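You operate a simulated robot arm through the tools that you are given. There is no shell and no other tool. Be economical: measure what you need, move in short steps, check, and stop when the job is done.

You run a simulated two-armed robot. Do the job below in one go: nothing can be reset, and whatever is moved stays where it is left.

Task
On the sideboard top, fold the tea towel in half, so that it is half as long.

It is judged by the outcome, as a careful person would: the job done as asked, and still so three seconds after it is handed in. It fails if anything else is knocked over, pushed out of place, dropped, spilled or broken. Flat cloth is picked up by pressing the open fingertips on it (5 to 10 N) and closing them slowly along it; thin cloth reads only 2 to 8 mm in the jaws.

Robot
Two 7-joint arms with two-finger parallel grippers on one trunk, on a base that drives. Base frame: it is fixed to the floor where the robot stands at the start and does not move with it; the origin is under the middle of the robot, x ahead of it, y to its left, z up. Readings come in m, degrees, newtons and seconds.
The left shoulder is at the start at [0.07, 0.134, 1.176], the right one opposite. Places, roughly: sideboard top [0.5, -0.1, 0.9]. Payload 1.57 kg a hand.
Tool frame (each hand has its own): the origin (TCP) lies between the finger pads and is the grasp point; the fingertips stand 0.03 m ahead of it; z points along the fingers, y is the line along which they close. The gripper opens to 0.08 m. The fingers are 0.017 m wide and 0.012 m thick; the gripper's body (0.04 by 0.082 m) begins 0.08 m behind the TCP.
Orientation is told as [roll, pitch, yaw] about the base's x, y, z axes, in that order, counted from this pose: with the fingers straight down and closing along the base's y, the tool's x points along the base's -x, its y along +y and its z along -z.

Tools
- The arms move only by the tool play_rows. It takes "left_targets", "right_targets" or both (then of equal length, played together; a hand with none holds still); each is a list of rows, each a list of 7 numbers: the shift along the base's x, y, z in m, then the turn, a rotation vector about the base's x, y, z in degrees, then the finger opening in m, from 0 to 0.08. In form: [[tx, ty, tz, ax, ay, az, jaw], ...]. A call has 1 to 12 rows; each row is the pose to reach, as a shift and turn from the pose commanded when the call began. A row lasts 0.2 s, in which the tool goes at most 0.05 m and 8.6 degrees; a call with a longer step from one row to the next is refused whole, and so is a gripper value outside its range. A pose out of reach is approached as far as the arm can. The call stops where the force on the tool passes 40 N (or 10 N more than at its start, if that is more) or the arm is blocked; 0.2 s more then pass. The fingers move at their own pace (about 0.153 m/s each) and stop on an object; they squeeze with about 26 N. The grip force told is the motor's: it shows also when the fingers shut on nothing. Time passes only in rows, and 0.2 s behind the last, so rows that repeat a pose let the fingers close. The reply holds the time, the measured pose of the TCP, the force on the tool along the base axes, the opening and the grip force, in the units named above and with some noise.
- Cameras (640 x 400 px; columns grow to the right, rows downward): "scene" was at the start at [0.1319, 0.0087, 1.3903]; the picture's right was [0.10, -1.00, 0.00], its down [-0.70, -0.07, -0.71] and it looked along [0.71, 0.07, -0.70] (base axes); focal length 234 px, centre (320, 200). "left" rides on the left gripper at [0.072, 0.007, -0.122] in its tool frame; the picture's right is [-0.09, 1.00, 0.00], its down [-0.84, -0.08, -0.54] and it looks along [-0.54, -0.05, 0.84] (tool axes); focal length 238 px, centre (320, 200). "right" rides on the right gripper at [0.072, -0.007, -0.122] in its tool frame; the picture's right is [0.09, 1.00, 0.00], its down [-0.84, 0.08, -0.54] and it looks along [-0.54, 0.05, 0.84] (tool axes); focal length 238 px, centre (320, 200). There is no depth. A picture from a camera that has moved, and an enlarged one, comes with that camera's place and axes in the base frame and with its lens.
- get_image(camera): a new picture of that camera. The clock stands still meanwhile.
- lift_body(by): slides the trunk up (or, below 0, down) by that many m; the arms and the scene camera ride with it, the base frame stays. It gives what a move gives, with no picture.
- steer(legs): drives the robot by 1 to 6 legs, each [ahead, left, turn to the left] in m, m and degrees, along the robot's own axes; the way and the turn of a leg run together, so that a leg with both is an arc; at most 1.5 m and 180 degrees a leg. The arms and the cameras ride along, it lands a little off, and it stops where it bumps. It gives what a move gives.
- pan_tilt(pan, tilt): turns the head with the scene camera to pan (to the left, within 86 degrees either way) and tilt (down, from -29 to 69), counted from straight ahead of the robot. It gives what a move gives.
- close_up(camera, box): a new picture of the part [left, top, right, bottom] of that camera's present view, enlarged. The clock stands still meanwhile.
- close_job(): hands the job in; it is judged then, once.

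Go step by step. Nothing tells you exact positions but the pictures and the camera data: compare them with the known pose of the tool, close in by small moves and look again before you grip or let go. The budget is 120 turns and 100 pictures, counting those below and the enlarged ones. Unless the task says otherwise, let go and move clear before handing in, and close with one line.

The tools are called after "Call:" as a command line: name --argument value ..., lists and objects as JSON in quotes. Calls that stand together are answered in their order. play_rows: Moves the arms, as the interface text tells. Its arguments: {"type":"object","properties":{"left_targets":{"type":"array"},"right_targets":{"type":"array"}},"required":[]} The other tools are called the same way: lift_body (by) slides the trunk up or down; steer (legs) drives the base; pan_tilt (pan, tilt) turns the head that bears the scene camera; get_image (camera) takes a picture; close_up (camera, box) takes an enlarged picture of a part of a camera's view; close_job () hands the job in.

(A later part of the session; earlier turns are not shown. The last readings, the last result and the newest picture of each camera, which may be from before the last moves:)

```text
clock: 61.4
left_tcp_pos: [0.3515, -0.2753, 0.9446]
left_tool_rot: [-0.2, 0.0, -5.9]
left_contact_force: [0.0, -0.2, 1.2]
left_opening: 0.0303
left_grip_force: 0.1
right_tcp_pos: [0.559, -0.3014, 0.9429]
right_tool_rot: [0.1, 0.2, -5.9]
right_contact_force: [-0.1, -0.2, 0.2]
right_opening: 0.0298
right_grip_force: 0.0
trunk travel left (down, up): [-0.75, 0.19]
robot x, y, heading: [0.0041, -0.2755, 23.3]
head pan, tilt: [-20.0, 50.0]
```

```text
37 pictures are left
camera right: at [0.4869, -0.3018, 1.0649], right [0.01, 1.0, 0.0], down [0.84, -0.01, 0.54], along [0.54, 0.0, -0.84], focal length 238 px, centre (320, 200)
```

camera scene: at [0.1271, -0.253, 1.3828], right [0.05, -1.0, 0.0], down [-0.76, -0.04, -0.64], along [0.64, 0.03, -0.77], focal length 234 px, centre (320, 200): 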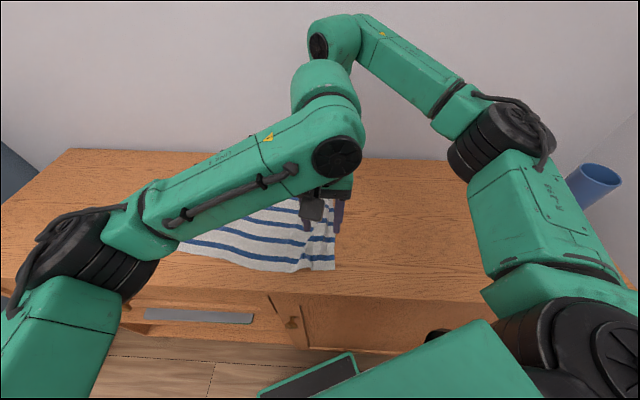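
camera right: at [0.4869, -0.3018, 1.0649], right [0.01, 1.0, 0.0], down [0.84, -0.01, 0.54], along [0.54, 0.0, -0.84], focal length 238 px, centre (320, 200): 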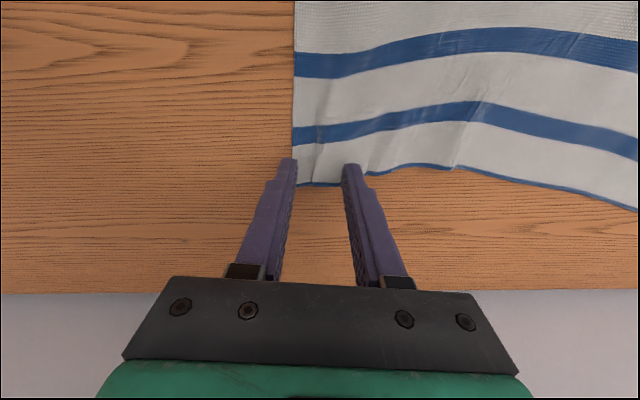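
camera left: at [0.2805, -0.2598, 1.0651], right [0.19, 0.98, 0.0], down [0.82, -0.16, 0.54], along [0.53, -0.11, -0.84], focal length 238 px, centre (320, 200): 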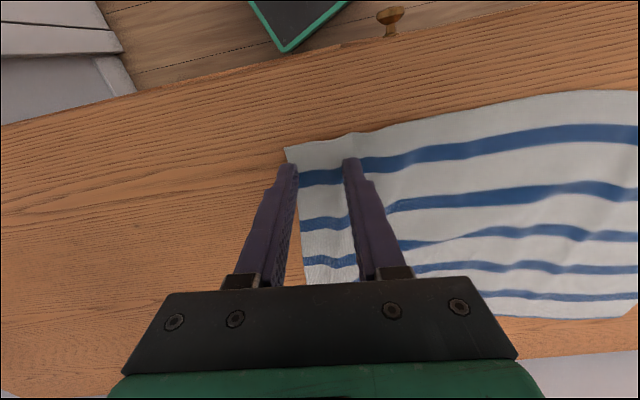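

Well placed on the edge. Lowering to press lightly.

Call:
play_rows --left_targets '[[0, 0, -0.008, 0, 0, 0, 0.03], [0, 0, -0.013, 0, 0, 0, 0.03], [0, 0, -0.0155, 0, 0, 0, 0.03]]' --right_targets '[[0, 0, -0.007, 0, 0, 0, 0.03], [0, 0, -0.011, 0, 0, 0, 0.03], [0, 0, -0.013, 0, 0, 0, 0.03]]'

```text
clock: 62.2
left_tcp_pos: [0.3509, -0.2744, 0.9317]
left_tool_rot: [-0.1, -0.5, -5.7]
left_contact_force: [3.8, 3.2, 34.2]
left_opening: 0.03
left_grip_force: 0.0
right_tcp_pos: [0.5536, -0.3015, 0.9335]
right_tool_rot: [-0.1, 0.1, -5.8]
right_contact_force: [0.2, -0.1, 0.0]
right_opening: 0.0299
right_grip_force: 0.0
trunk travel left (down, up): [-0.75, 0.19]
robot x, y, heading: [0.0068, -0.2767, 23.0]
head pan, tilt: [-20.0, 50.0]
```

Call:
play_rows --left_targets '[[0, 0, 0.002, 0, 0, 0, 0.03], [0, 0, 0.0027, 0, 0, 0, 0.03]]' --right_targets '[[0, 0, -0.0015, 0, 0, 0, 0.03], [0.003, 0, -0.003, 0, 0, 0, 0.03]]'

```text
clock: 62.8
left_tcp_pos: [0.3487, -0.2763, 0.9326]
left_tool_rot: [-0.1, -0.2, -5.9]
left_contact_force: [4.9, 0.7, 22.0]
left_opening: 0.0295
left_grip_force: 0.1
right_tcp_pos: [0.5567, -0.3011, 0.9316]
right_tool_rot: [0.1, 0.0, -5.8]
right_contact_force: [-2.1, -0.7, 10.4]
right_opening: 0.0304
right_grip_force: 0.4
trunk travel left (down, up): [-0.75, 0.19]
robot x, y, heading: [0.0044, -0.2776, 23.0]
head pan, tilt: [-20.0, 50.0]
```

Pressure about right on the right hand; easing the left slightly and closing slowly, then a small lift.

Call:
play_rows --left_targets '[[0, 0, 0.0013, 0, 0, 0, 0.03], [0, 0, 0.0013, 0, 0, 0, 0.025], [0, 0, 0.0013, 0, 0, 0, 0.02], [0, 0, 0.0013, 0, 0, 0, 0.015], [0, 0, 0.0013, 0, 0, 0, 0.01], [0, 0, 0.0013, 0, 0, 0, 0.005], [0, 0, 0.0013, 0, 0, 0, 0], [0, 0, 0.0013, 0, 0, 0, 0], [0, 0, 0.01, 0, 0, 0, 0], [0, 0.003, 0.03, 0, 0, 0, 0]]' --right_targets '[[0, 0, 0, 0, 0, 0, 0.03], [0, 0, 0, 0, 0, 0, 0.025], [0, 0, 0, 0, 0, 0, 0.02], [0, 0, 0, 0, 0, 0, 0.015], [0, 0, 0, 0, 0, 0, 0.01], [0, 0, 0, 0, 0, 0, 0.005], [0, 0, 0, 0, 0, 0, 0], [0, 0, 0, 0, 0, 0, 0], [0, 0, 0.01, 0, 0, 0, 0], [0, 0.003, 0.03, 0, 0, 0, 0]]'

Call:
get_image --camera "left"

Call:
get_image --camera "right"

```text
clock: 65.0
left_tcp_pos: [0.3501, -0.2715, 0.9601]
left_tool_rot: [-0.1, -0.2, -5.8]
left_contact_force: [0.1, 0.1, -0.6]
left_opening: 0.0024
left_grip_force: 23.9
right_tcp_pos: [0.5571, -0.2991, 0.959]
right_tool_rot: [-0.1, 0.2, -5.9]
right_contact_force: [-0.4, 0.1, -0.6]
right_opening: 0.0023
right_grip_force: 23.9
trunk travel left (down, up): [-0.75, 0.19]
robot x, y, heading: [0.0037, -0.2766, 23.1]
head pan, tilt: [-20.0, 50.0]
```

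```text
36 pictures are left
camera left: at [0.2788, -0.2567, 1.0815], right [0.19, 0.98, 0.0], down [0.82, -0.16, 0.54], along [0.53, -0.11, -0.84], focal length 238 px, centre (320, 200)
```

left: 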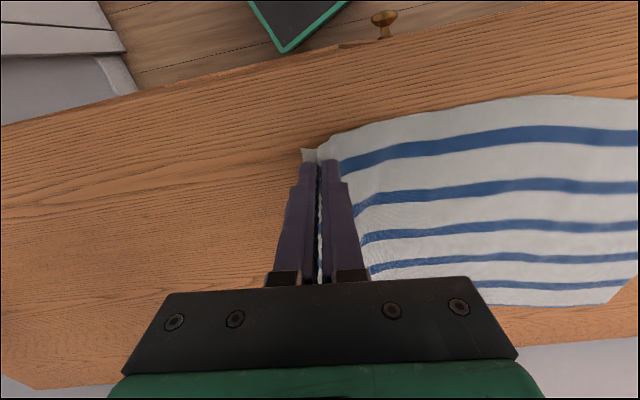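

```text
35 pictures are left
camera right: at [0.4859, -0.2988, 1.0809], right [0.01, 1.0, 0.0], down [0.84, -0.01, 0.54], along [0.54, -0.01, -0.84], focal length 238 px, centre (320, 200)
```

right: 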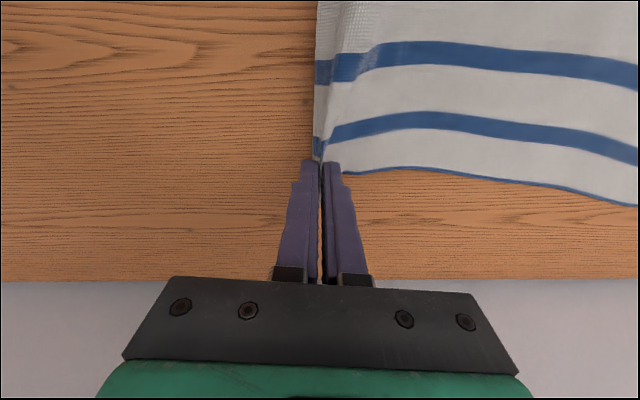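

Both corners are held with tiny flaps. Carrying up and over with more slack than before.

Call:
play_rows --left_targets '[[0, 0.012, 0.02, 0, 0, 0, 0], [0, 0.025, 0.04, 0, 0, 0, 0], [0, 0.04, 0.06, 0, 0, 0, 0], [0.002, 0.055, 0.08, 0, 0, 0, 0]]' --right_targets '[[0, 0.012, 0.02, 0, 0, 0, 0], [0, 0.025, 0.04, 0, 0, 0, 0], [0, 0.04, 0.06, 0, 0, 0, 0], [0.002, 0.055, 0.08, 0, 0, 0, 0]]'

Call:
steer --legs '[[0.039, 0.092, 0]]'

Call:
play_rows --left_targets '[[0.005, 0.005, 0.01, -8, 0, 0, 0], [0.01, 0.01, 0.02, -16, 0, 0, 0], [0.012, 0.015, 0.025, -24, 0, 0, 0], [0.015, 0.02, 0.025, -32, 0, 0, 0], [0.015, 0.025, 0.025, -40, 0, 0, 0]]' --right_targets '[[0.005, 0.005, 0.01, -8, 0, 0, 0], [0.01, 0.01, 0.02, -16, 0, 0, 0], [0.012, 0.015, 0.025, -24, 0, 0, 0], [0.015, 0.02, 0.025, -32, 0, 0, 0], [0.015, 0.025, 0.025, -40, 0, 0, 0]]'

Call:
get_image --camera "scene"

Call:
get_image --camera "left"

```text
clock: 66.0
left_tcp_pos: [0.3516, -0.2169, 1.0395]
left_tool_rot: [-0.2, 0.1, -5.7]
left_contact_force: [-0.5, 0.4, 0.0]
left_opening: 0.002
left_grip_force: 23.9
right_tcp_pos: [0.5593, -0.2419, 1.0384]
right_tool_rot: [0.0, 0.1, -5.8]
right_contact_force: [0.7, 0.7, 0.2]
right_opening: 0.0023
right_grip_force: 23.6
trunk travel left (down, up): [-0.75, 0.19]
robot x, y, heading: [0.0008, -0.2771, 22.6]
head pan, tilt: [-20.0, 50.0]
```

```text
clock: 67.2
left_tcp_pos: [0.3517, -0.1188, 1.0412]
left_tool_rot: [0.0, 0.0, -6.1]
left_contact_force: [0.7, -1.0, -0.7]
left_opening: 0.002
left_grip_force: 23.3
right_tcp_pos: [0.5593, -0.1453, 1.0379]
right_tool_rot: [0.2, 0.1, -6.2]
right_contact_force: [0.4, -0.5, -0.4]
right_opening: 0.0026
right_grip_force: 23.8
trunk travel left (down, up): [-0.75, 0.19]
robot x, y, heading: [0.0041, -0.1749, 22.9]
head pan, tilt: [-20.0, 50.0]
```

```text
clock: 68.4
left_tcp_pos: [0.3669, -0.0941, 1.0656]
left_tool_rot: [-40.1, -4.0, -4.8]
left_contact_force: [0.5, 0.5, 0.1]
left_opening: 0.0018
left_grip_force: 24.3
right_tcp_pos: [0.5705, -0.1231, 1.0671]
right_tool_rot: [-34.4, -4.0, -3.9]
right_contact_force: [-0.4, 0.2, -0.2]
right_opening: 0.0025
right_grip_force: 23.9
right hand out of reach, approached as far as the arm can: row 5
trunk travel left (down, up): [-0.75, 0.19]
robot x, y, heading: [0.0024, -0.1751, 22.7]
head pan, tilt: [-20.0, 50.0]
```

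```text
34 pictures are left
camera scene: at [0.1271, -0.1516, 1.383], right [0.05, -1.0, 0.0], down [-0.77, -0.04, -0.64], along [0.64, 0.03, -0.77], focal length 234 px, centre (320, 200)
```

scene: 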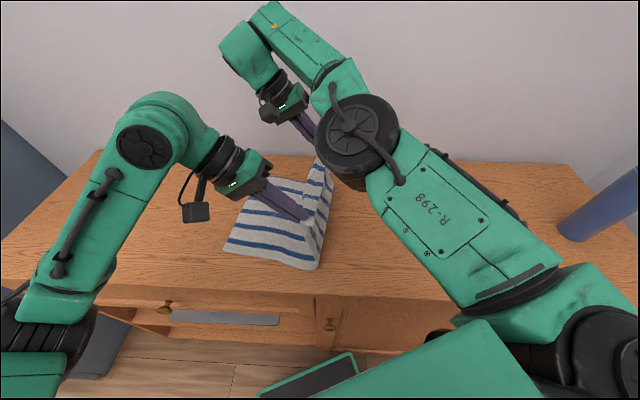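

```text
33 pictures are left
camera left: at [0.296, -0.0026, 1.1496], right [0.2, 0.75, -0.63], down [0.82, 0.22, 0.52], along [0.53, -0.62, -0.57], focal length 238 px, centre (320, 200)
```

left: 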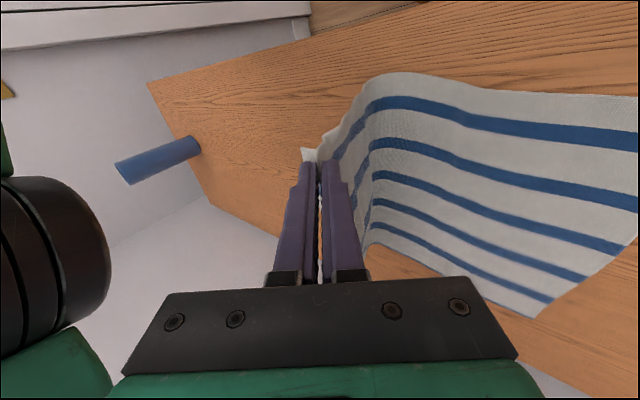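

Good posture now: tilted hands, cloth upright, left edge still at y≈0.08. Continuing over toward the left edge and down.

Call:
play_rows --left_targets '[[0.003, 0.005, -0.02, 0, 0, 0, 0]]' --right_targets '[[0.003, 0.005, -0.02, 0, 0, 0, 0]]'

Call:
steer --legs '[[0.039, 0.092, 0]]'

Call:
play_rows --left_targets '[[0.004, 0.005, -0.015, 0, 0, 0, 0], [0.008, 0.01, -0.03, 0, 0, 0, 0], [0.01, 0.015, -0.045, 0, 0, 0, 0]]' --right_targets '[[0.004, 0.005, -0.015, 0, 0, 0, 0], [0.008, 0.01, -0.03, 0, 0, 0, 0], [0.01, 0.015, -0.045, 0, 0, 0, 0]]'

Call:
get_image --camera "scene"

Call:
get_image --camera "left"

```text
clock: 68.8
left_tcp_pos: [0.3708, -0.086, 1.0457]
left_tool_rot: [-40.2, -4.0, -4.6]
left_contact_force: [0.1, 0.0, 0.3]
left_opening: 0.0021
left_grip_force: 23.8
right_tcp_pos: [0.5717, -0.1186, 1.0465]
right_tool_rot: [-34.5, -4.2, -4.1]
right_contact_force: [-0.9, 0.3, 0.3]
right_opening: 0.0024
right_grip_force: 23.8
trunk travel left (down, up): [-0.75, 0.19]
robot x, y, heading: [0.0029, -0.1783, 23.0]
head pan, tilt: [-20.0, 50.0]
```

```text
clock: 69.9
left_tcp_pos: [0.37, 0.0089, 1.0451]
left_tool_rot: [-39.8, -3.9, -4.9]
left_contact_force: [-0.3, -0.1, 0.2]
left_opening: 0.0023
left_grip_force: 23.8
right_tcp_pos: [0.5709, -0.0233, 1.0464]
right_tool_rot: [-34.2, -4.1, -4.1]
right_contact_force: [0.1, -0.8, -0.1]
right_opening: 0.0022
right_grip_force: 24.0
trunk travel left (down, up): [-0.75, 0.19]
robot x, y, heading: [-0.0005, -0.077, 22.8]
head pan, tilt: [-20.0, 50.0]
```

```text
clock: 70.7
left_tcp_pos: [0.3818, 0.0252, 1.0007]
left_tool_rot: [-40.1, -4.0, -4.9]
left_contact_force: [0.0, 0.8, -0.2]
left_opening: 0.0025
left_grip_force: 24.1
right_tcp_pos: [0.5701, -0.0197, 1.0294]
right_tool_rot: [-34.4, -4.2, -4.2]
right_contact_force: [0.3, 0.7, -0.2]
right_opening: 0.0021
right_grip_force: 23.7
right hand out of reach, approached as far as the arm can: row 1, 2, 3
trunk travel left (down, up): [-0.75, 0.19]
robot x, y, heading: [0.0027, -0.0788, 22.7]
head pan, tilt: [-20.0, 50.0]
```

```text
32 pictures are left
camera scene: at [0.1273, -0.0529, 1.3829], right [0.05, -1.0, 0.0], down [-0.77, -0.04, -0.64], along [0.64, 0.03, -0.77], focal length 234 px, centre (320, 200)
```

scene: 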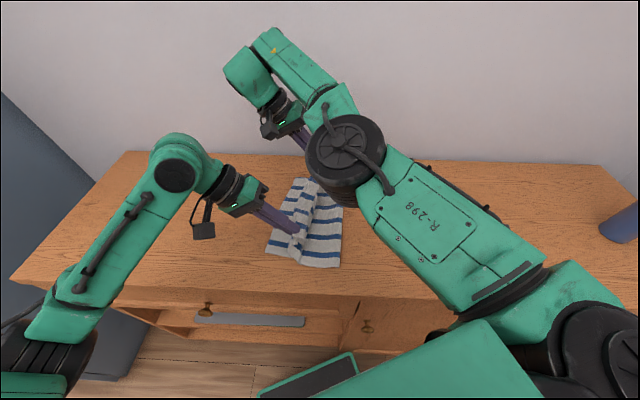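

```text
31 pictures are left
camera left: at [0.3106, 0.1162, 1.084], right [0.2, 0.75, -0.63], down [0.82, 0.22, 0.52], along [0.53, -0.62, -0.57], focal length 238 px, centre (320, 200)
```

left: 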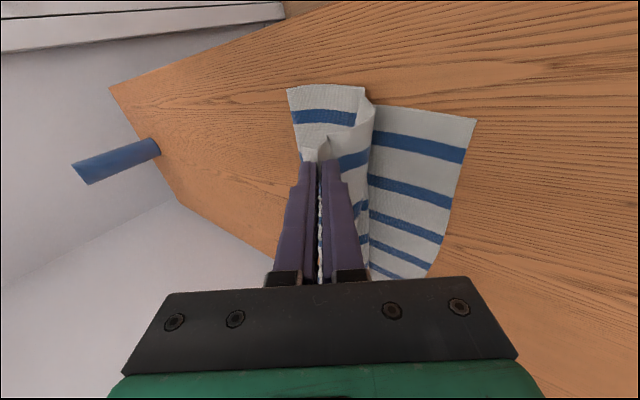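

The right arm runs out of reach with that much tilt; reducing its tilt to about 20° lets it come down level with the left.

Call:
play_rows --right_targets '[[0, 0, 0, 7, 0, 0, 0], [0, 0, -0.01, 14, 0, 0, 0], [0.005, 0.002, -0.025, 16, 0, 0, 0], [0.01, 0.004, -0.035, 16, 0, 0, 0]]'

Call:
steer --legs '[[0.014, 0.032, 0]]'

Call:
play_rows --left_targets '[[0.001, 0, -0.015, 0, 0, 0, 0], [0.002, -0.002, -0.03, 0, 0, 0, 0], [0.003, -0.004, -0.04, 0, 0, 0, 0]]' --right_targets '[[0.003, 0, -0.015, 0, 0, 0, 0], [0.006, 0, -0.03, 0, 0, 0, 0], [0.01, 0, -0.04, 0, 0, 0, 0]]'

Call:
get_image --camera "left"

Call:
get_image --camera "right"

```text
clock: 71.7
left_tcp_pos: [0.381, 0.0249, 1.0006]
left_tool_rot: [-40.0, -3.9, -4.9]
left_contact_force: [0.4, -0.6, 1.0]
left_opening: 0.002
left_grip_force: 23.9
right_tcp_pos: [0.5827, -0.0178, 0.9936]
right_tool_rot: [-18.3, -2.8, -5.2]
right_contact_force: [-0.3, 0.6, -1.0]
right_opening: 0.0027
right_grip_force: 23.9
trunk travel left (down, up): [-0.75, 0.19]
robot x, y, heading: [0.0015, -0.0762, 22.5]
head pan, tilt: [-20.0, 50.0]
```

```text
clock: 72.6
left_tcp_pos: [0.3807, 0.0551, 1.0014]
left_tool_rot: [-39.7, -3.9, -4.8]
left_contact_force: [0.2, 0.4, -0.2]
left_opening: 0.0021
left_grip_force: 23.8
right_tcp_pos: [0.5814, 0.0128, 0.9941]
right_tool_rot: [-18.2, -2.8, -5.2]
right_contact_force: [-0.2, 0.2, 0.2]
right_opening: 0.0019
right_grip_force: 24.0
trunk travel left (down, up): [-0.75, 0.19]
robot x, y, heading: [0.0016, -0.0448, 22.4]
head pan, tilt: [-20.0, 50.0]
```

```text
clock: 73.4
left_tcp_pos: [0.3837, 0.0553, 0.959]
left_tool_rot: [-40.0, -3.8, -4.8]
left_contact_force: [0.5, -0.2, 0.0]
left_opening: 0.0022
left_grip_force: 24.2
right_tcp_pos: [0.5918, 0.0183, 0.9533]
right_tool_rot: [-18.4, -2.8, -5.3]
right_contact_force: [-0.6, 0.3, -0.3]
right_opening: 0.0023
right_grip_force: 23.8
trunk travel left (down, up): [-0.75, 0.19]
robot x, y, heading: [0.0015, -0.0428, 22.9]
head pan, tilt: [-20.0, 50.0]
```

```text
30 pictures are left
camera left: at [0.3137, 0.1465, 1.0428], right [0.2, 0.75, -0.63], down [0.82, 0.22, 0.52], along [0.53, -0.62, -0.57], focal length 238 px, centre (320, 200)
```

left: 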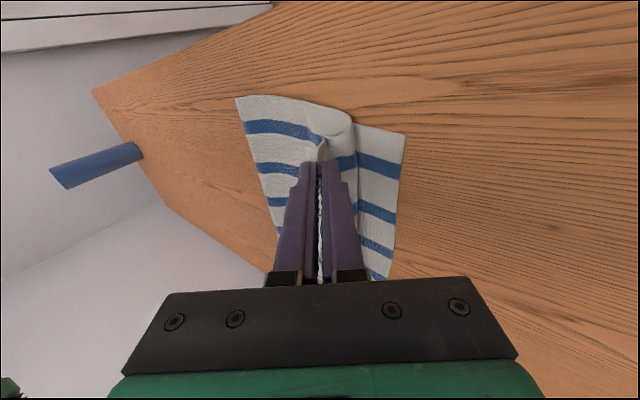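

```text
29 pictures are left
camera right: at [0.5185, 0.0551, 1.0676], right [0.01, 0.95, -0.32], down [0.83, 0.17, 0.53], along [0.56, -0.27, -0.79], focal length 238 px, centre (320, 200)
```

right: 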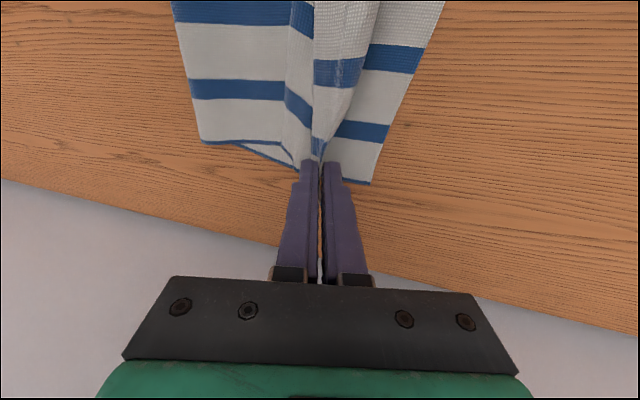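

About 3 cm short of the left edge still. Moving the last bit and setting down.

Call:
play_rows --left_targets '[[0, 0.01, -0.004, 0, 0, 0, 0], [0, 0.02, -0.01, 0, 0, 0, 0], [0, 0.028, -0.017, 0, 0, 0, 0]]' --right_targets '[[0, 0.007, -0.003, 0, 0, 0, 0], [0, 0.014, -0.007, 0, 0, 0, 0], [0, 0.02, -0.012, 0, 0, 0, 0]]'

Call:
get_image --camera "left"

Call:
get_image --camera "right"

```text
clock: 74.2
left_tcp_pos: [0.385, 0.0844, 0.9449]
left_tool_rot: [-40.1, -4.0, -4.8]
left_contact_force: [-0.4, -0.8, -0.3]
left_opening: 0.0021
left_grip_force: 24.4
right_tcp_pos: [0.5926, 0.0373, 0.9428]
right_tool_rot: [-18.4, -2.7, -5.1]
right_contact_force: [-0.5, 0.1, 0.4]
right_opening: 0.0024
right_grip_force: 23.9
trunk travel left (down, up): [-0.75, 0.19]
robot x, y, heading: [0.0047, -0.0403, 23.0]
head pan, tilt: [-20.0, 50.0]
```

```text
28 pictures are left
camera left: at [0.3147, 0.174, 1.0286], right [0.2, 0.75, -0.63], down [0.82, 0.22, 0.52], along [0.53, -0.62, -0.57], focal length 238 px, centre (320, 200)
```

left: 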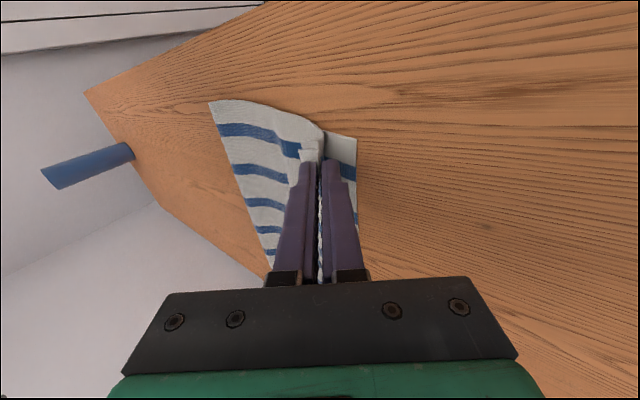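

```text
27 pictures are left
camera right: at [0.518, 0.0744, 1.0558], right [0.01, 0.95, -0.32], down [0.83, 0.17, 0.53], along [0.56, -0.27, -0.79], focal length 238 px, centre (320, 200)
```

right: 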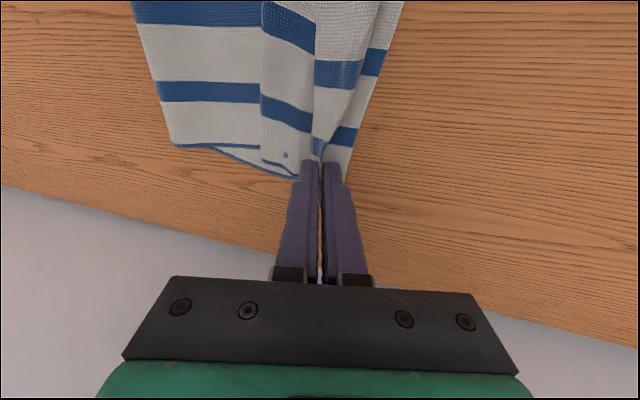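

Nearly perfect alignment. Setting down, opening a little and retreating along the tool axes.

Call:
play_rows --left_targets '[[0, 0.003, -0.003, 0, 0, 0, 0], [0, 0.004, -0.005, 0, 0, 0, 0], [0, 0.004, -0.002, 0, 0, 0, 0.01], [0, 0.004, 0.001, 0, 0, 0, 0.016], [0, 0.011, 0.009, 0, 0, 0, 0.018], [0, 0.024, 0.025, 0, 0, 0, 0.018], [0, 0.043, 0.048, 0, 0, 0, 0.018], [0, 0.062, 0.085, 6, 0, 0, 0.018], [0, 0.062, 0.12, 14, 0, 0, 0.018]]' --right_targets '[[0, 0, -0.003, 0, 0, 0, 0], [0, 0, -0.005, 0, 0, 0, 0], [0, 0, -0.003, 0, 0, 0, 0.01], [0, 0, -0.001, 0, 0, 0, 0.016], [0, 0.003, 0.009, 0, 0, 0, 0.018], [0, 0.01, 0.03, 0, 0, 0, 0.018], [0, 0.017, 0.055, 0, 0, 0, 0.018], [0, 0.017, 0.09, 6, 0, 0, 0.018], [0, 0.017, 0.12, 14, 0, 0, 0.018]]'

Call:
close_up --camera "scene" --box '[220, 150, 380, 290]'

Call:
get_image --camera "right"

Call:
get_image --camera "left"

```text
clock: 76.2
left_tcp_pos: [0.386, 0.1437, 1.0635]
left_tool_rot: [-25.7, -2.6, -5.8]
left_contact_force: [0.0, -0.8, 0.4]
left_opening: 0.0179
left_grip_force: 0.3
right_tcp_pos: [0.5966, 0.0499, 1.0628]
right_tool_rot: [-4.2, -1.3, -5.7]
right_contact_force: [0.9, -0.8, 0.0]
right_opening: 0.0181
right_grip_force: 0.0
right hand out of reach, approached as far as the arm can: row 6, 7, 8
trunk travel left (down, up): [-0.75, 0.19]
robot x, y, heading: [0.0048, -0.0414, 23.0]
head pan, tilt: [-20.0, 50.0]
```

```text
2.86 times, centred on (300, 220) of scene
camera zoom: at [0.129, -0.0249, 1.3828], right [0.05, -1.0, 0.0], down [-0.77, -0.03, -0.64], along [0.64, 0.03, -0.77], focal length 670 px, centre (377, 143)
```

zoom: 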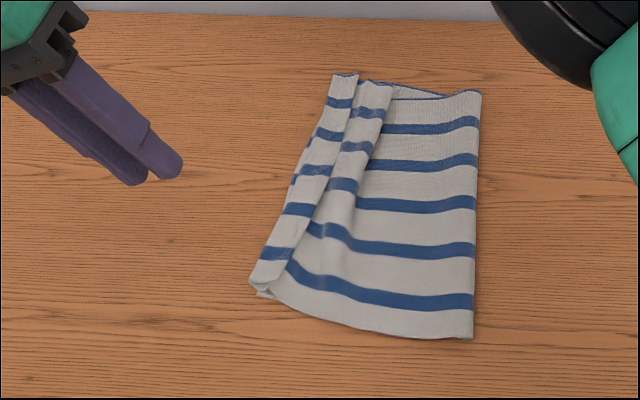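

```text
25 pictures are left
camera right: at [0.5215, 0.0591, 1.1829], right [0.01, 1.0, -0.07], down [0.83, 0.03, 0.55], along [0.56, -0.07, -0.83], focal length 238 px, centre (320, 200)
```

right: 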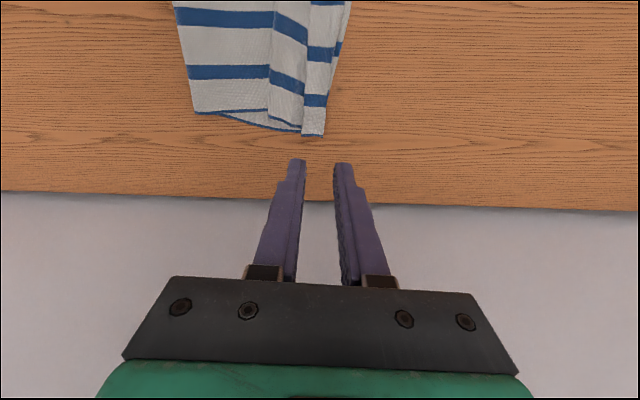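

```text
24 pictures are left
camera left: at [0.3147, 0.21, 1.1665], right [0.2, 0.88, -0.43], down [0.83, 0.08, 0.56], along [0.53, -0.46, -0.71], focal length 238 px, centre (320, 200)
```

left: 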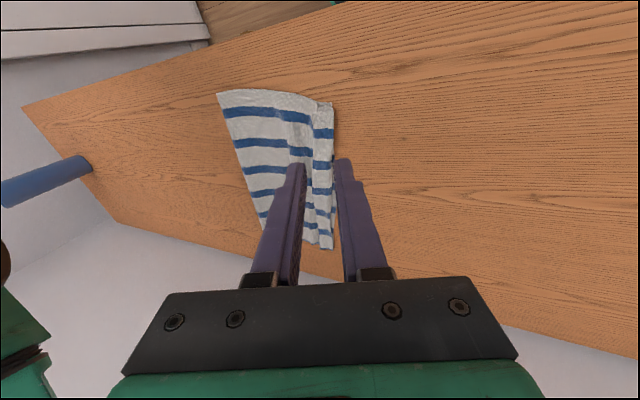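

Much better: the near corner lies true, with a tapered pleat growing toward the far corner. Closer look.

Call:
close_up --camera "scene" --box '[278, 160, 348, 240]'

Call:
close_up --camera "left" --box '[210, 80, 350, 180]'

```text
5.00 times, centred on (313, 200) of scene
camera zoom: at [0.129, -0.0249, 1.3828], right [0.05, -1.0, 0.0], down [-0.77, -0.03, -0.64], along [0.64, 0.03, -0.77], focal length 1172 px, centre (355, 200)
```

zoom: 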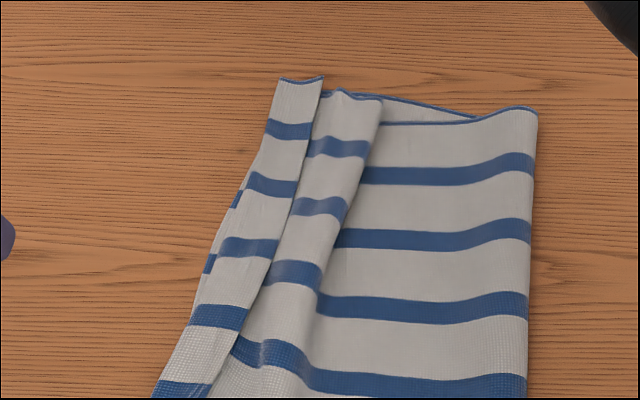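

```text
4.00 times, centred on (280, 130) of left
camera zoom: at [0.3147, 0.21, 1.1665], right [0.2, 0.88, -0.43], down [0.83, 0.08, 0.56], along [0.53, -0.46, -0.71], focal length 953 px, centre (480, 480)
```

zoom: 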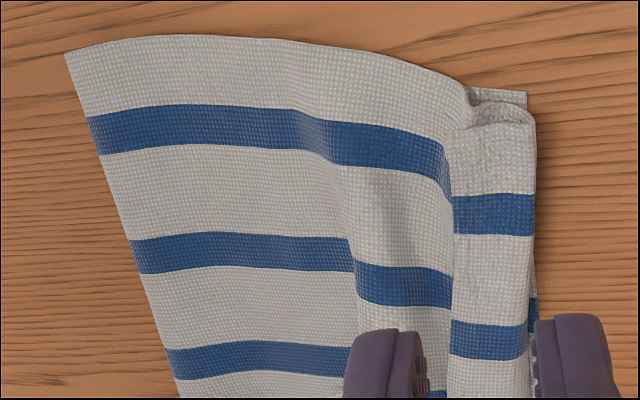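

At the far end the upper sheet's edge is hemmed over on top. I'll press one fingertip of each hand on that edge strip and drag it outward (+y) to unroll it.

Call:
play_rows --left_targets '[[-0.003, -0.025, -0.02, 4, 0, 0, 0], [-0.007, -0.05, -0.055, 8, 0, 0, 0], [-0.01, -0.072, -0.09, 11.7, 0, 0, 0], [-0.01, -0.072, -0.113, 11.7, 0, 0, 0], [-0.01, -0.072, -0.122, 11.7, 0, 0, 0]]' --right_targets '[[-0.01, -0.006, -0.03, -4, 0, 0, 0], [-0.02, -0.012, -0.06, -8, 0, 0, 0], [-0.024, -0.017, -0.09, -10, 0, 0, 0], [-0.024, -0.017, -0.113, -10, 0, 0, 0], [-0.024, -0.017, -0.121, -10, 0, 0, 0]]'

Call:
get_image --camera "right"

Call:
get_image --camera "left"

```text
clock: 77.4
left_tcp_pos: [0.3762, 0.0731, 0.9415]
left_tool_rot: [-14.4, -1.5, -6.2]
left_contact_force: [-0.6, -0.4, -0.5]
left_opening: 0.0
left_grip_force: 21.4
right_tcp_pos: [0.5683, 0.0375, 0.941]
right_tool_rot: [-14.4, -2.5, -5.5]
right_contact_force: [-0.3, -0.2, 0.3]
right_opening: 0.0001
right_grip_force: 21.4
trunk travel left (down, up): [-0.75, 0.19]
robot x, y, heading: [0.0043, -0.0446, 22.9]
head pan, tilt: [-20.0, 50.0]
```

```text
21 pictures are left
camera right: at [0.494, 0.0666, 1.0573], right [0.01, 0.97, -0.25], down [0.83, 0.13, 0.54], along [0.56, -0.21, -0.8], focal length 238 px, centre (320, 200)
```

right: 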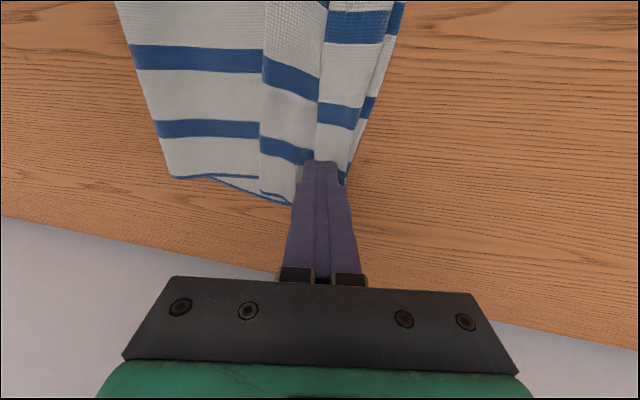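

```text
20 pictures are left
camera left: at [0.3056, 0.1186, 1.0549], right [0.2, 0.95, -0.24], down [0.82, -0.03, 0.57], along [0.53, -0.31, -0.79], focal length 238 px, centre (320, 200)
```

left: 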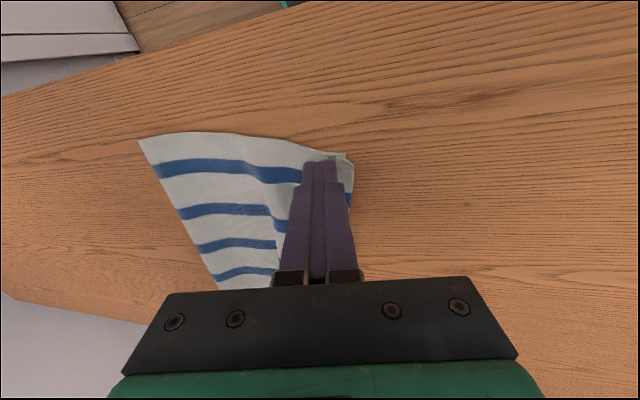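

Both fingertips sit on the strip. Pressing lightly and beginning the drag.

Call:
play_rows --left_targets '[[0, 0, -0.003, 0, 0, 0, 0], [0, 0, -0.005, 0, 0, 0, 0]]' --right_targets '[[0, 0, -0.003, 0, 0, 0, 0], [0, 0, -0.005, 0, 0, 0, 0]]'

```text
clock: 78.0
left_tcp_pos: [0.3767, 0.0736, 0.9356]
left_tool_rot: [-14.4, -1.5, -5.9]
left_contact_force: [-0.3, 0.5, -0.2]
left_opening: 0.0001
left_grip_force: 21.1
right_tcp_pos: [0.5685, 0.0352, 0.9362]
right_tool_rot: [-14.5, -2.4, -5.5]
right_contact_force: [0.2, 0.5, -0.1]
right_opening: 0.0
right_grip_force: 21.3
trunk travel left (down, up): [-0.75, 0.19]
robot x, y, heading: [0.0026, -0.0473, 22.6]
head pan, tilt: [-20.0, 50.0]
```

Call:
play_rows --left_targets '[[0, 0, -0.0015, 0, 0, 0, 0], [0, 0, -0.0025, 0, 0, 0, 0]]' --right_targets '[[0, 0, -0.0015, 0, 0, 0, 0], [0, 0, -0.0025, 0, 0, 0, 0]]'

```text
clock: 78.6
left_tcp_pos: [0.3751, 0.0724, 0.9343]
left_tool_rot: [-14.3, -1.5, -6.0]
left_contact_force: [0.9, -1.2, 2.1]
left_opening: 0.0001
left_grip_force: 21.1
right_tcp_pos: [0.5682, 0.0365, 0.9342]
right_tool_rot: [-14.3, -2.5, -5.5]
right_contact_force: [-0.7, 0.5, 5.3]
right_opening: 0.0
right_grip_force: 21.4
trunk travel left (down, up): [-0.75, 0.19]
robot x, y, heading: [0.0008, -0.0412, 22.6]
head pan, tilt: [-20.0, 50.0]
```

Light contact on both. Dragging outward about 2 cm.

Call:
play_rows --left_targets '[[0, 0.004, -0.0005, 0, 0, 0, 0], [0, 0.008, -0.0005, 0, 0, 0, 0], [0, 0.012, -0.0005, 0, 0, 0, 0], [0, 0.016, -0.0005, 0, 0, 0, 0], [0, 0.02, -0.0005, 0, 0, 0, 0]]' --right_targets '[[0, 0.004, 0, 0, 0, 0, 0], [0, 0.008, 0, 0, 0, 0, 0], [0, 0.012, 0, 0, 0, 0, 0], [0, 0.016, 0, 0, 0, 0, 0], [0, 0.02, 0, 0, 0, 0, 0]]'

Call:
get_image --camera "right"

Call:
get_image --camera "left"

```text
clock: 79.8
left_tcp_pos: [0.3741, 0.0951, 0.9347]
left_tool_rot: [-14.2, -1.6, -6.0]
left_contact_force: [0.9, -2.2, 6.8]
left_opening: 0.0001
left_grip_force: 21.2
right_tcp_pos: [0.5679, 0.0554, 0.9356]
right_tool_rot: [-14.4, -2.5, -5.5]
right_contact_force: [-1.0, -0.2, 2.3]
right_opening: 0.0
right_grip_force: 21.2
trunk travel left (down, up): [-0.75, 0.19]
robot x, y, heading: [0.0038, -0.0432, 22.3]
head pan, tilt: [-20.0, 50.0]
```

```text
19 pictures are left
camera right: at [0.4932, 0.085, 1.0506], right [0.01, 0.97, -0.25], down [0.83, 0.13, 0.54], along [0.56, -0.21, -0.8], focal length 238 px, centre (320, 200)
```

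right: 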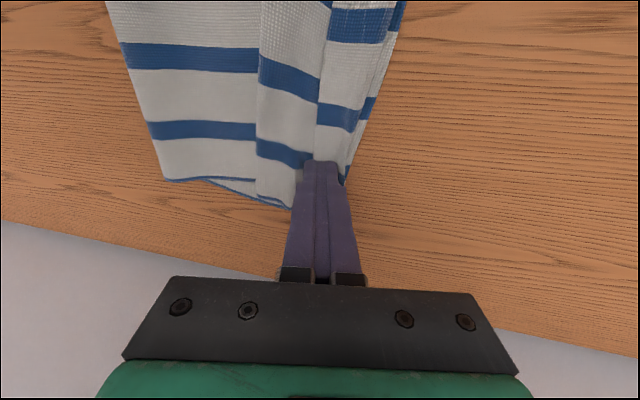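

```text
18 pictures are left
camera left: at [0.303, 0.1393, 1.0485], right [0.2, 0.95, -0.24], down [0.82, -0.03, 0.57], along [0.53, -0.31, -0.79], focal length 238 px, centre (320, 200)
```

left: 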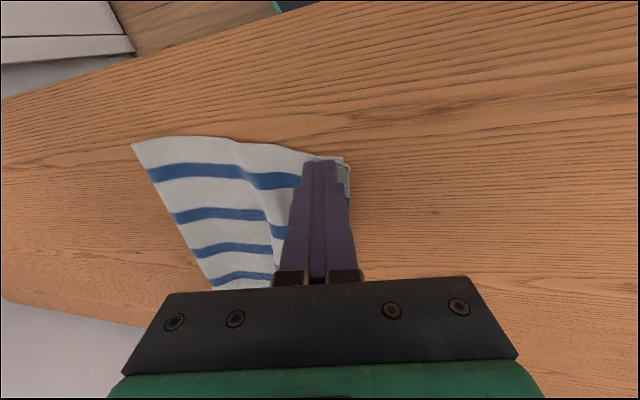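

The plies slid together, so the stack moved about 2 cm but the fold shape is unchanged. Raising the hands clear to judge the present state.

Call:
play_rows --left_targets '[[0, 0, 0.03, 0, 0, 0, 0], [0, 0.02, 0.065, 0, 0, 0, 0], [0, 0.05, 0.1, 0, 0, 0, 0.03], [0, 0.08, 0.12, 0, 0, 0, 0.03]]' --right_targets '[[0, 0, 0.03, 0, 0, 0, 0], [0, 0, 0.065, 0, 0, 0, 0], [0, 0, 0.1, 0, 0, 0, 0.03], [0, 0, 0.12, 0, 0, 0, 0.03]]'

Call:
close_up --camera "scene" --box '[240, 160, 360, 270]'

```text
clock: 80.8
left_tcp_pos: [0.3767, 0.1742, 1.0517]
left_tool_rot: [-14.4, -1.5, -6.1]
left_contact_force: [1.2, -0.3, -0.2]
left_opening: 0.0301
left_grip_force: 0.1
right_tcp_pos: [0.5673, 0.0563, 1.0572]
right_tool_rot: [-14.4, -2.5, -5.3]
right_contact_force: [-1.1, 0.0, 0.4]
right_opening: 0.0299
right_grip_force: 0.1
trunk travel left (down, up): [-0.75, 0.19]
robot x, y, heading: [0.0037, -0.0443, 22.3]
head pan, tilt: [-20.0, 50.0]
```

```text
3.64 times, centred on (300, 215) of scene
camera zoom: at [0.1267, -0.0181, 1.3829], right [0.05, -1.0, 0.0], down [-0.76, -0.04, -0.64], along [0.64, 0.03, -0.77], focal length 853 px, centre (393, 146)
```

zoom: 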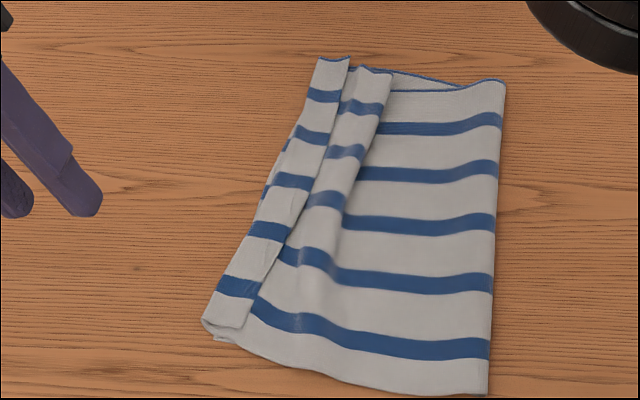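

There is still a visible pleat, so I'll take the hem at both ends again (closing just above the table, without pressing), lift the upper half upright, and lay it down with a release slightly above the surface so that the edge can fall open.

Call:
play_rows --left_targets '[[0.004, -0.025, -0.02, 4, 0.4, -1, 0.03], [0.008, -0.05, -0.045, 8, 0.8, -2, 0.026], [0.012, -0.075, -0.07, 12, 1.2, -3, 0.026], [0.015, -0.0826, -0.1, 14.4, 1.5, -4, 0.026], [0.015, -0.0826, -0.109, 14.4, 1.5, -4, 0.026]]' --right_targets '[[0, 0, -0.03, 4, 0.6, -1, 0.03], [0, 0, -0.06, 8, 1.2, -2, 0.026], [-0.001, 0, -0.09, 12, 1.8, -3, 0.026], [-0.001, 0, -0.105, 14.4, 2.5, -4, 0.026], [-0.001, 0, -0.113, 14.4, 2.5, -4, 0.026]]'

Call:
close_up --camera "right" --box '[220, 60, 420, 220]'

Call:
close_up --camera "left" --box '[220, 60, 420, 220]'

```text
clock: 82.0
left_tcp_pos: [0.3919, 0.0896, 0.9447]
left_tool_rot: [-0.3, 2.0, -10.0]
left_contact_force: [0.1, 0.2, -0.2]
left_opening: 0.0259
left_grip_force: 0.1
right_tcp_pos: [0.5677, 0.0565, 0.9414]
right_tool_rot: [-0.4, 1.9, -9.5]
right_contact_force: [-0.1, 0.4, 1.2]
right_opening: 0.026
right_grip_force: 0.0
trunk travel left (down, up): [-0.75, 0.19]
robot x, y, heading: [0.007, -0.0425, 22.8]
head pan, tilt: [-20.0, 50.0]
```

```text
2.50 times, centred on (320, 140) of right
camera zoom: at [0.5004, 0.0608, 1.065], right [0.07, 1.0, 0.0], down [0.86, -0.06, 0.51], along [0.51, -0.04, -0.86], focal length 596 px, centre (320, 350)
```

zoom: 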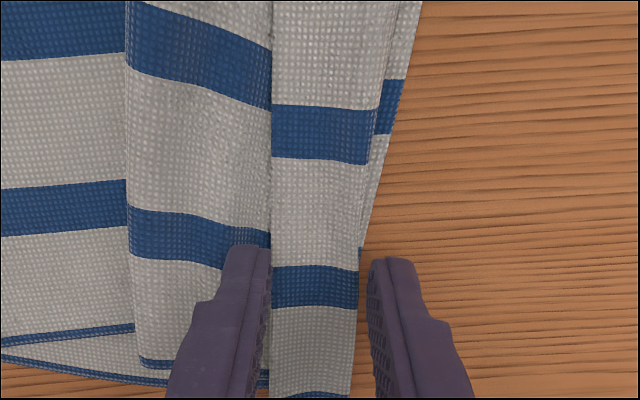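

```text
2.50 times, centred on (320, 140) of left
camera zoom: at [0.3264, 0.11, 1.0687], right [0.26, 0.96, -0.01], down [0.83, -0.22, 0.51], along [0.49, -0.14, -0.86], focal length 596 px, centre (320, 350)
```

zoom: 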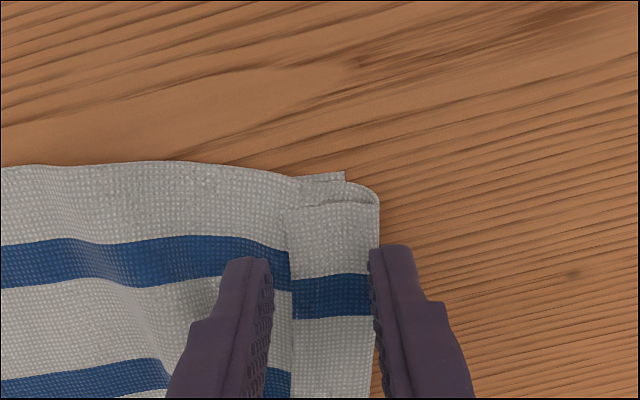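

The strip sits right between the fingers on both hands. Lowering to just above the table, closing and lifting slightly.

Call:
play_rows --left_targets '[[0, 0, -0.005, 0, 0, 0, 0.026], [0, 0.001, -0.0095, 0, 0, 0, 0.026], [0, 0.001, -0.0095, 0, 0, 0, 0.02], [0, 0.001, -0.0095, 0, 0, 0, 0.014], [0, 0.001, -0.0095, 0, 0, 0, 0.008], [0, 0.001, -0.0095, 0, 0, 0, 0], [0, 0.001, -0.0095, 0, 0, 0, 0], [0, 0, 0, 0, 0, 0, 0], [0, -0.003, 0.02, 0, 0, 0, 0]]' --right_targets '[[0, 0, -0.003, 0, 0, 0, 0.026], [0, 0, -0.006, 0, 0, 0, 0.026], [0, 0, -0.006, 0, 0, 0, 0.02], [0, 0, -0.006, 0, 0, 0, 0.014], [0, 0, -0.006, 0, 0, 0, 0.008], [0, 0, -0.006, 0, 0, 0, 0], [0, 0, -0.006, 0, 0, 0, 0], [0, 0, 0.003, 0, 0, 0, 0], [0, -0.003, 0.023, 0, 0, 0, 0]]'

Call:
close_up --camera "right" --box '[180, 40, 460, 220]'

Call:
close_up --camera "left" --box '[180, 40, 460, 220]'

```text
clock: 84.0
left_tcp_pos: [0.3899, 0.0869, 0.9654]
left_tool_rot: [-0.3, 2.1, -10.0]
left_contact_force: [0.0, -0.2, -0.1]
left_opening: 0.0017
left_grip_force: 23.7
right_tcp_pos: [0.5652, 0.0526, 0.9633]
right_tool_rot: [-0.5, 1.9, -9.3]
right_contact_force: [0.0, -0.9, -0.5]
right_opening: 0.0019
right_grip_force: 23.5
trunk travel left (down, up): [-0.75, 0.19]
robot x, y, heading: [0.003, -0.0439, 22.9]
head pan, tilt: [-20.0, 50.0]
```

```text
2.22 times, centred on (320, 130) of right
camera zoom: at [0.4984, 0.0568, 1.0878], right [0.07, 1.0, 0.0], down [0.86, -0.06, 0.51], along [0.51, -0.04, -0.86], focal length 530 px, centre (320, 356)
```

zoom: 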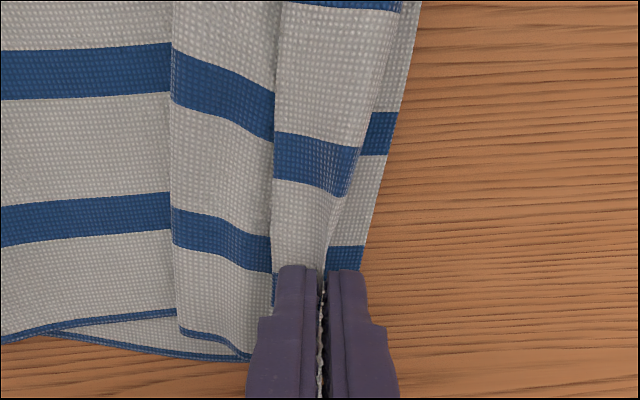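

```text
2.22 times, centred on (320, 130) of left
camera zoom: at [0.3247, 0.1061, 1.0889], right [0.26, 0.96, -0.01], down [0.83, -0.22, 0.51], along [0.49, -0.14, -0.86], focal length 530 px, centre (320, 356)
```

zoom: 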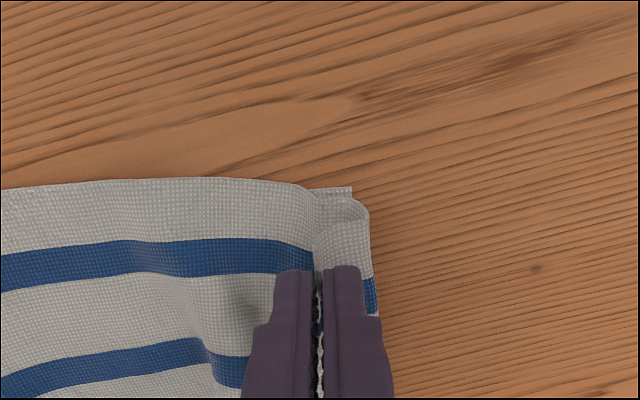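

Both hold the upper edge while the bottom layer stays down. Lifting up and back to straighten the upper half.

Call:
play_rows --left_targets '[[0, -0.01, 0.03, 0, 0, 0, 0], [0, -0.025, 0.06, 0, 0, 0, 0], [0, -0.05, 0.085, 0, 0, 0, 0], [0, -0.08, 0.105, 0, 0, 0, 0], [0, -0.105, 0.115, 0, 0, 0, 0]]' --right_targets '[[0, -0.01, 0.03, 0, 0, 0, 0], [0, -0.025, 0.06, 0, 0, 0, 0], [0, -0.05, 0.085, 0, 0, 0, 0], [0, -0.08, 0.105, 0, 0, 0, 0], [0, -0.105, 0.115, 0, 0, 0, 0]]'

Call:
get_image --camera "left"

```text
clock: 85.2
left_tcp_pos: [0.3863, -0.0214, 1.0817]
left_tool_rot: [-0.2, 2.1, -10.0]
left_contact_force: [0.8, -0.5, 0.1]
left_opening: 0.0017
left_grip_force: 23.6
right_tcp_pos: [0.5645, -0.0545, 1.0791]
right_tool_rot: [-0.3, 1.9, -9.4]
right_contact_force: [-0.5, 0.1, 0.3]
right_opening: 0.0019
right_grip_force: 23.7
trunk travel left (down, up): [-0.75, 0.19]
robot x, y, heading: [0.0048, -0.0423, 22.7]
head pan, tilt: [-20.0, 50.0]
```

```text
12 pictures are left
camera left: at [0.3223, -0.0023, 1.2049], right [0.26, 0.96, -0.01], down [0.83, -0.22, 0.51], along [0.49, -0.14, -0.86], focal length 238 px, centre (320, 200)
```

left: 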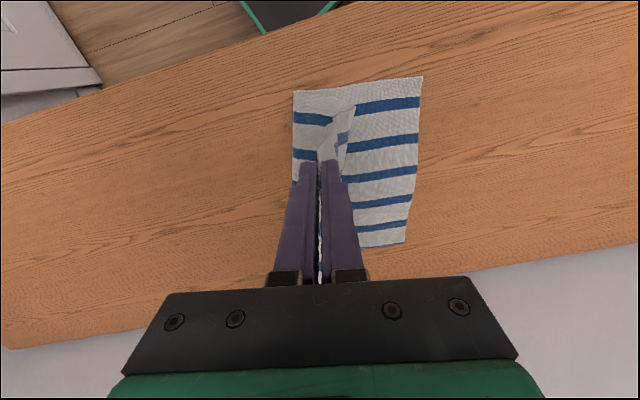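

The bottom layer stayed put, with its left edge at (0.368,0.100)–(0.607,0.060). The crease must come back to about y=-0.09, so I'll carry the edge further to -y, then return over with a tilt.

Call:
steer --legs '[[-0.051, -0.12, 0]]'

Call:
play_rows --left_targets '[[0, -0.01, -0.02, -4, 0, 2, 0], [0, -0.02, -0.03, -8, 0, 4, 0], [0, -0.01, -0.015, -16, 0, 4, 0], [0, 0, 0, -24, 0, 4, 0], [0, 0.0, 0, -32, 0, 4, 0]]' --right_targets '[[0, -0.01, -0.02, -4, 0, 2, 0], [0, -0.02, -0.03, -8, 0, 4, 0], [0, -0.01, -0.015, -14, 0, 4, 0], [0, 0, 0, -20, 0, 4, 0], [0, 0.0, 0, -22, 0, 4, 0]]'

Call:
get_image --camera "scene"

```text
clock: 86.5
left_tcp_pos: [0.3874, -0.1473, 1.0805]
left_tool_rot: [-0.3, 2.0, -10.0]
left_contact_force: [0.2, 1.0, 0.0]
left_opening: 0.0016
left_grip_force: 23.5
right_tcp_pos: [0.5655, -0.1801, 1.0774]
right_tool_rot: [-0.6, 1.8, -9.4]
right_contact_force: [0.0, -0.4, 0.7]
right_opening: 0.0024
right_grip_force: 23.1
trunk travel left (down, up): [-0.75, 0.19]
robot x, y, heading: [0.0062, -0.1798, 22.6]
head pan, tilt: [-20.0, 50.0]
```

```text
clock: 87.7
left_tcp_pos: [0.3887, -0.1484, 1.0805]
left_tool_rot: [-32.1, -2.6, -5.7]
left_contact_force: [0.2, -0.1, -0.6]
left_opening: 0.0017
left_grip_force: 23.6
right_tcp_pos: [0.5659, -0.1812, 1.0794]
right_tool_rot: [-22.3, -1.0, -5.5]
right_contact_force: [-0.7, 0.0, 0.1]
right_opening: 0.0019
right_grip_force: 23.4
trunk travel left (down, up): [-0.75, 0.19]
robot x, y, heading: [0.0041, -0.1714, 22.7]
head pan, tilt: [-20.0, 50.0]
```

```text
11 pictures are left
camera scene: at [0.1278, -0.1503, 1.3829], right [0.05, -1.0, 0.0], down [-0.77, -0.04, -0.64], along [0.64, 0.03, -0.77], focal length 234 px, centre (320, 200)
```

scene: 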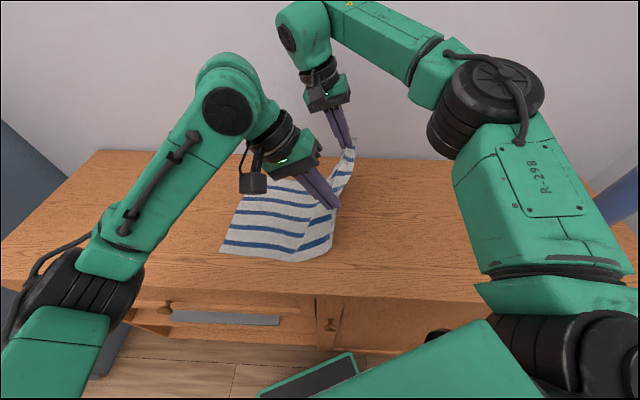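

The pleat has straightened and the crease is back near y=-0.09. Going over again with careful staging.

Call:
play_rows --left_targets '[[0, 0.01, -0.01, 0, 0, 0, 0], [0, 0.02, -0.02, 0, 0, 0, 0]]' --right_targets '[[0, 0.01, -0.01, 0, 0, 0, 0], [0, 0.02, -0.02, 0, 0, 0, 0]]'

Call:
steer --legs '[[0.043, 0.101, 0]]'

Call:
play_rows --left_targets '[[0, 0.005, -0.015, 0, 0, 0, 0], [0, 0.01, -0.03, 0, 0, 0, 0]]' --right_targets '[[0.003, 0.005, -0.015, 0, 0, 0, 0], [0.006, 0.01, -0.03, 0, 0, 0, 0]]'

Call:
steer --legs '[[0.02, 0.05, 0]]'

Call:
get_image --camera "left"

```text
clock: 88.2
left_tcp_pos: [0.3867, -0.1257, 1.0621]
left_tool_rot: [-32.2, -2.4, -5.7]
left_contact_force: [0.0, 0.1, 0.6]
left_opening: 0.0017
left_grip_force: 23.6
right_tcp_pos: [0.5661, -0.1587, 1.0589]
right_tool_rot: [-22.3, -0.9, -5.5]
right_contact_force: [-0.5, -0.2, -0.7]
right_opening: 0.0018
right_grip_force: 23.6
trunk travel left (down, up): [-0.75, 0.19]
robot x, y, heading: [-0.0002, -0.1753, 22.5]
head pan, tilt: [-20.0, 50.0]
```

```text
clock: 89.4
left_tcp_pos: [0.3876, -0.019, 1.0612]
left_tool_rot: [-32.0, -2.4, -5.7]
left_contact_force: [0.5, -0.3, 0.2]
left_opening: 0.0017
left_grip_force: 23.4
right_tcp_pos: [0.566, -0.0542, 1.0598]
right_tool_rot: [-22.1, -0.9, -5.5]
right_contact_force: [-1.4, 0.0, -0.3]
right_opening: 0.0019
right_grip_force: 23.9
trunk travel left (down, up): [-0.75, 0.19]
robot x, y, heading: [0.006, -0.0668, 22.8]
head pan, tilt: [-20.0, 50.0]
```

```text
clock: 90.0
left_tcp_pos: [0.3873, -0.008, 1.0318]
left_tool_rot: [-32.3, -2.4, -5.8]
left_contact_force: [1.5, 0.5, -0.9]
left_opening: 0.0018
left_grip_force: 23.1
right_tcp_pos: [0.5733, -0.0396, 1.0288]
right_tool_rot: [-22.3, -0.9, -5.5]
right_contact_force: [-1.4, -0.2, -1.3]
right_opening: 0.0022
right_grip_force: 23.6
trunk travel left (down, up): [-0.75, 0.19]
robot x, y, heading: [0.0051, -0.0623, 22.9]
head pan, tilt: [-20.0, 50.0]
```

```text
clock: 91.0
left_tcp_pos: [0.3863, 0.0409, 1.0316]
left_tool_rot: [-31.8, -2.4, -5.8]
left_contact_force: [2.0, -1.2, 0.6]
left_opening: 0.0015
left_grip_force: 22.7
right_tcp_pos: [0.5717, 0.0088, 1.0295]
right_tool_rot: [-22.1, -0.9, -5.6]
right_contact_force: [-1.8, -0.8, 0.5]
right_opening: 0.0022
right_grip_force: 23.0
trunk travel left (down, up): [-0.75, 0.19]
robot x, y, heading: [-0.0007, -0.0151, 22.6]
head pan, tilt: [-20.0, 50.0]
```

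```text
10 pictures are left
camera left: at [0.3178, 0.1194, 1.1294], right [0.2, 0.83, -0.52], down [0.83, 0.14, 0.54], along [0.52, -0.54, -0.66], focal length 238 px, centre (320, 200)
```

left: 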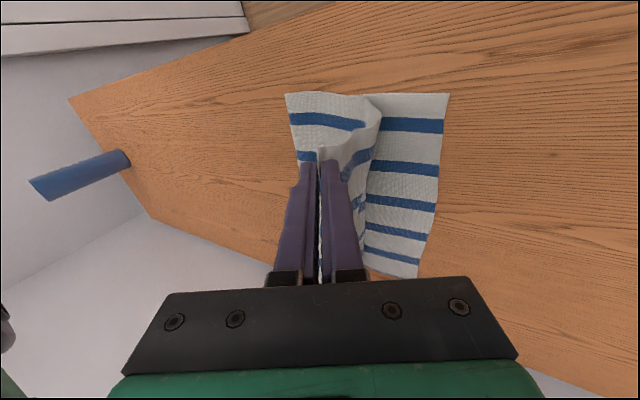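

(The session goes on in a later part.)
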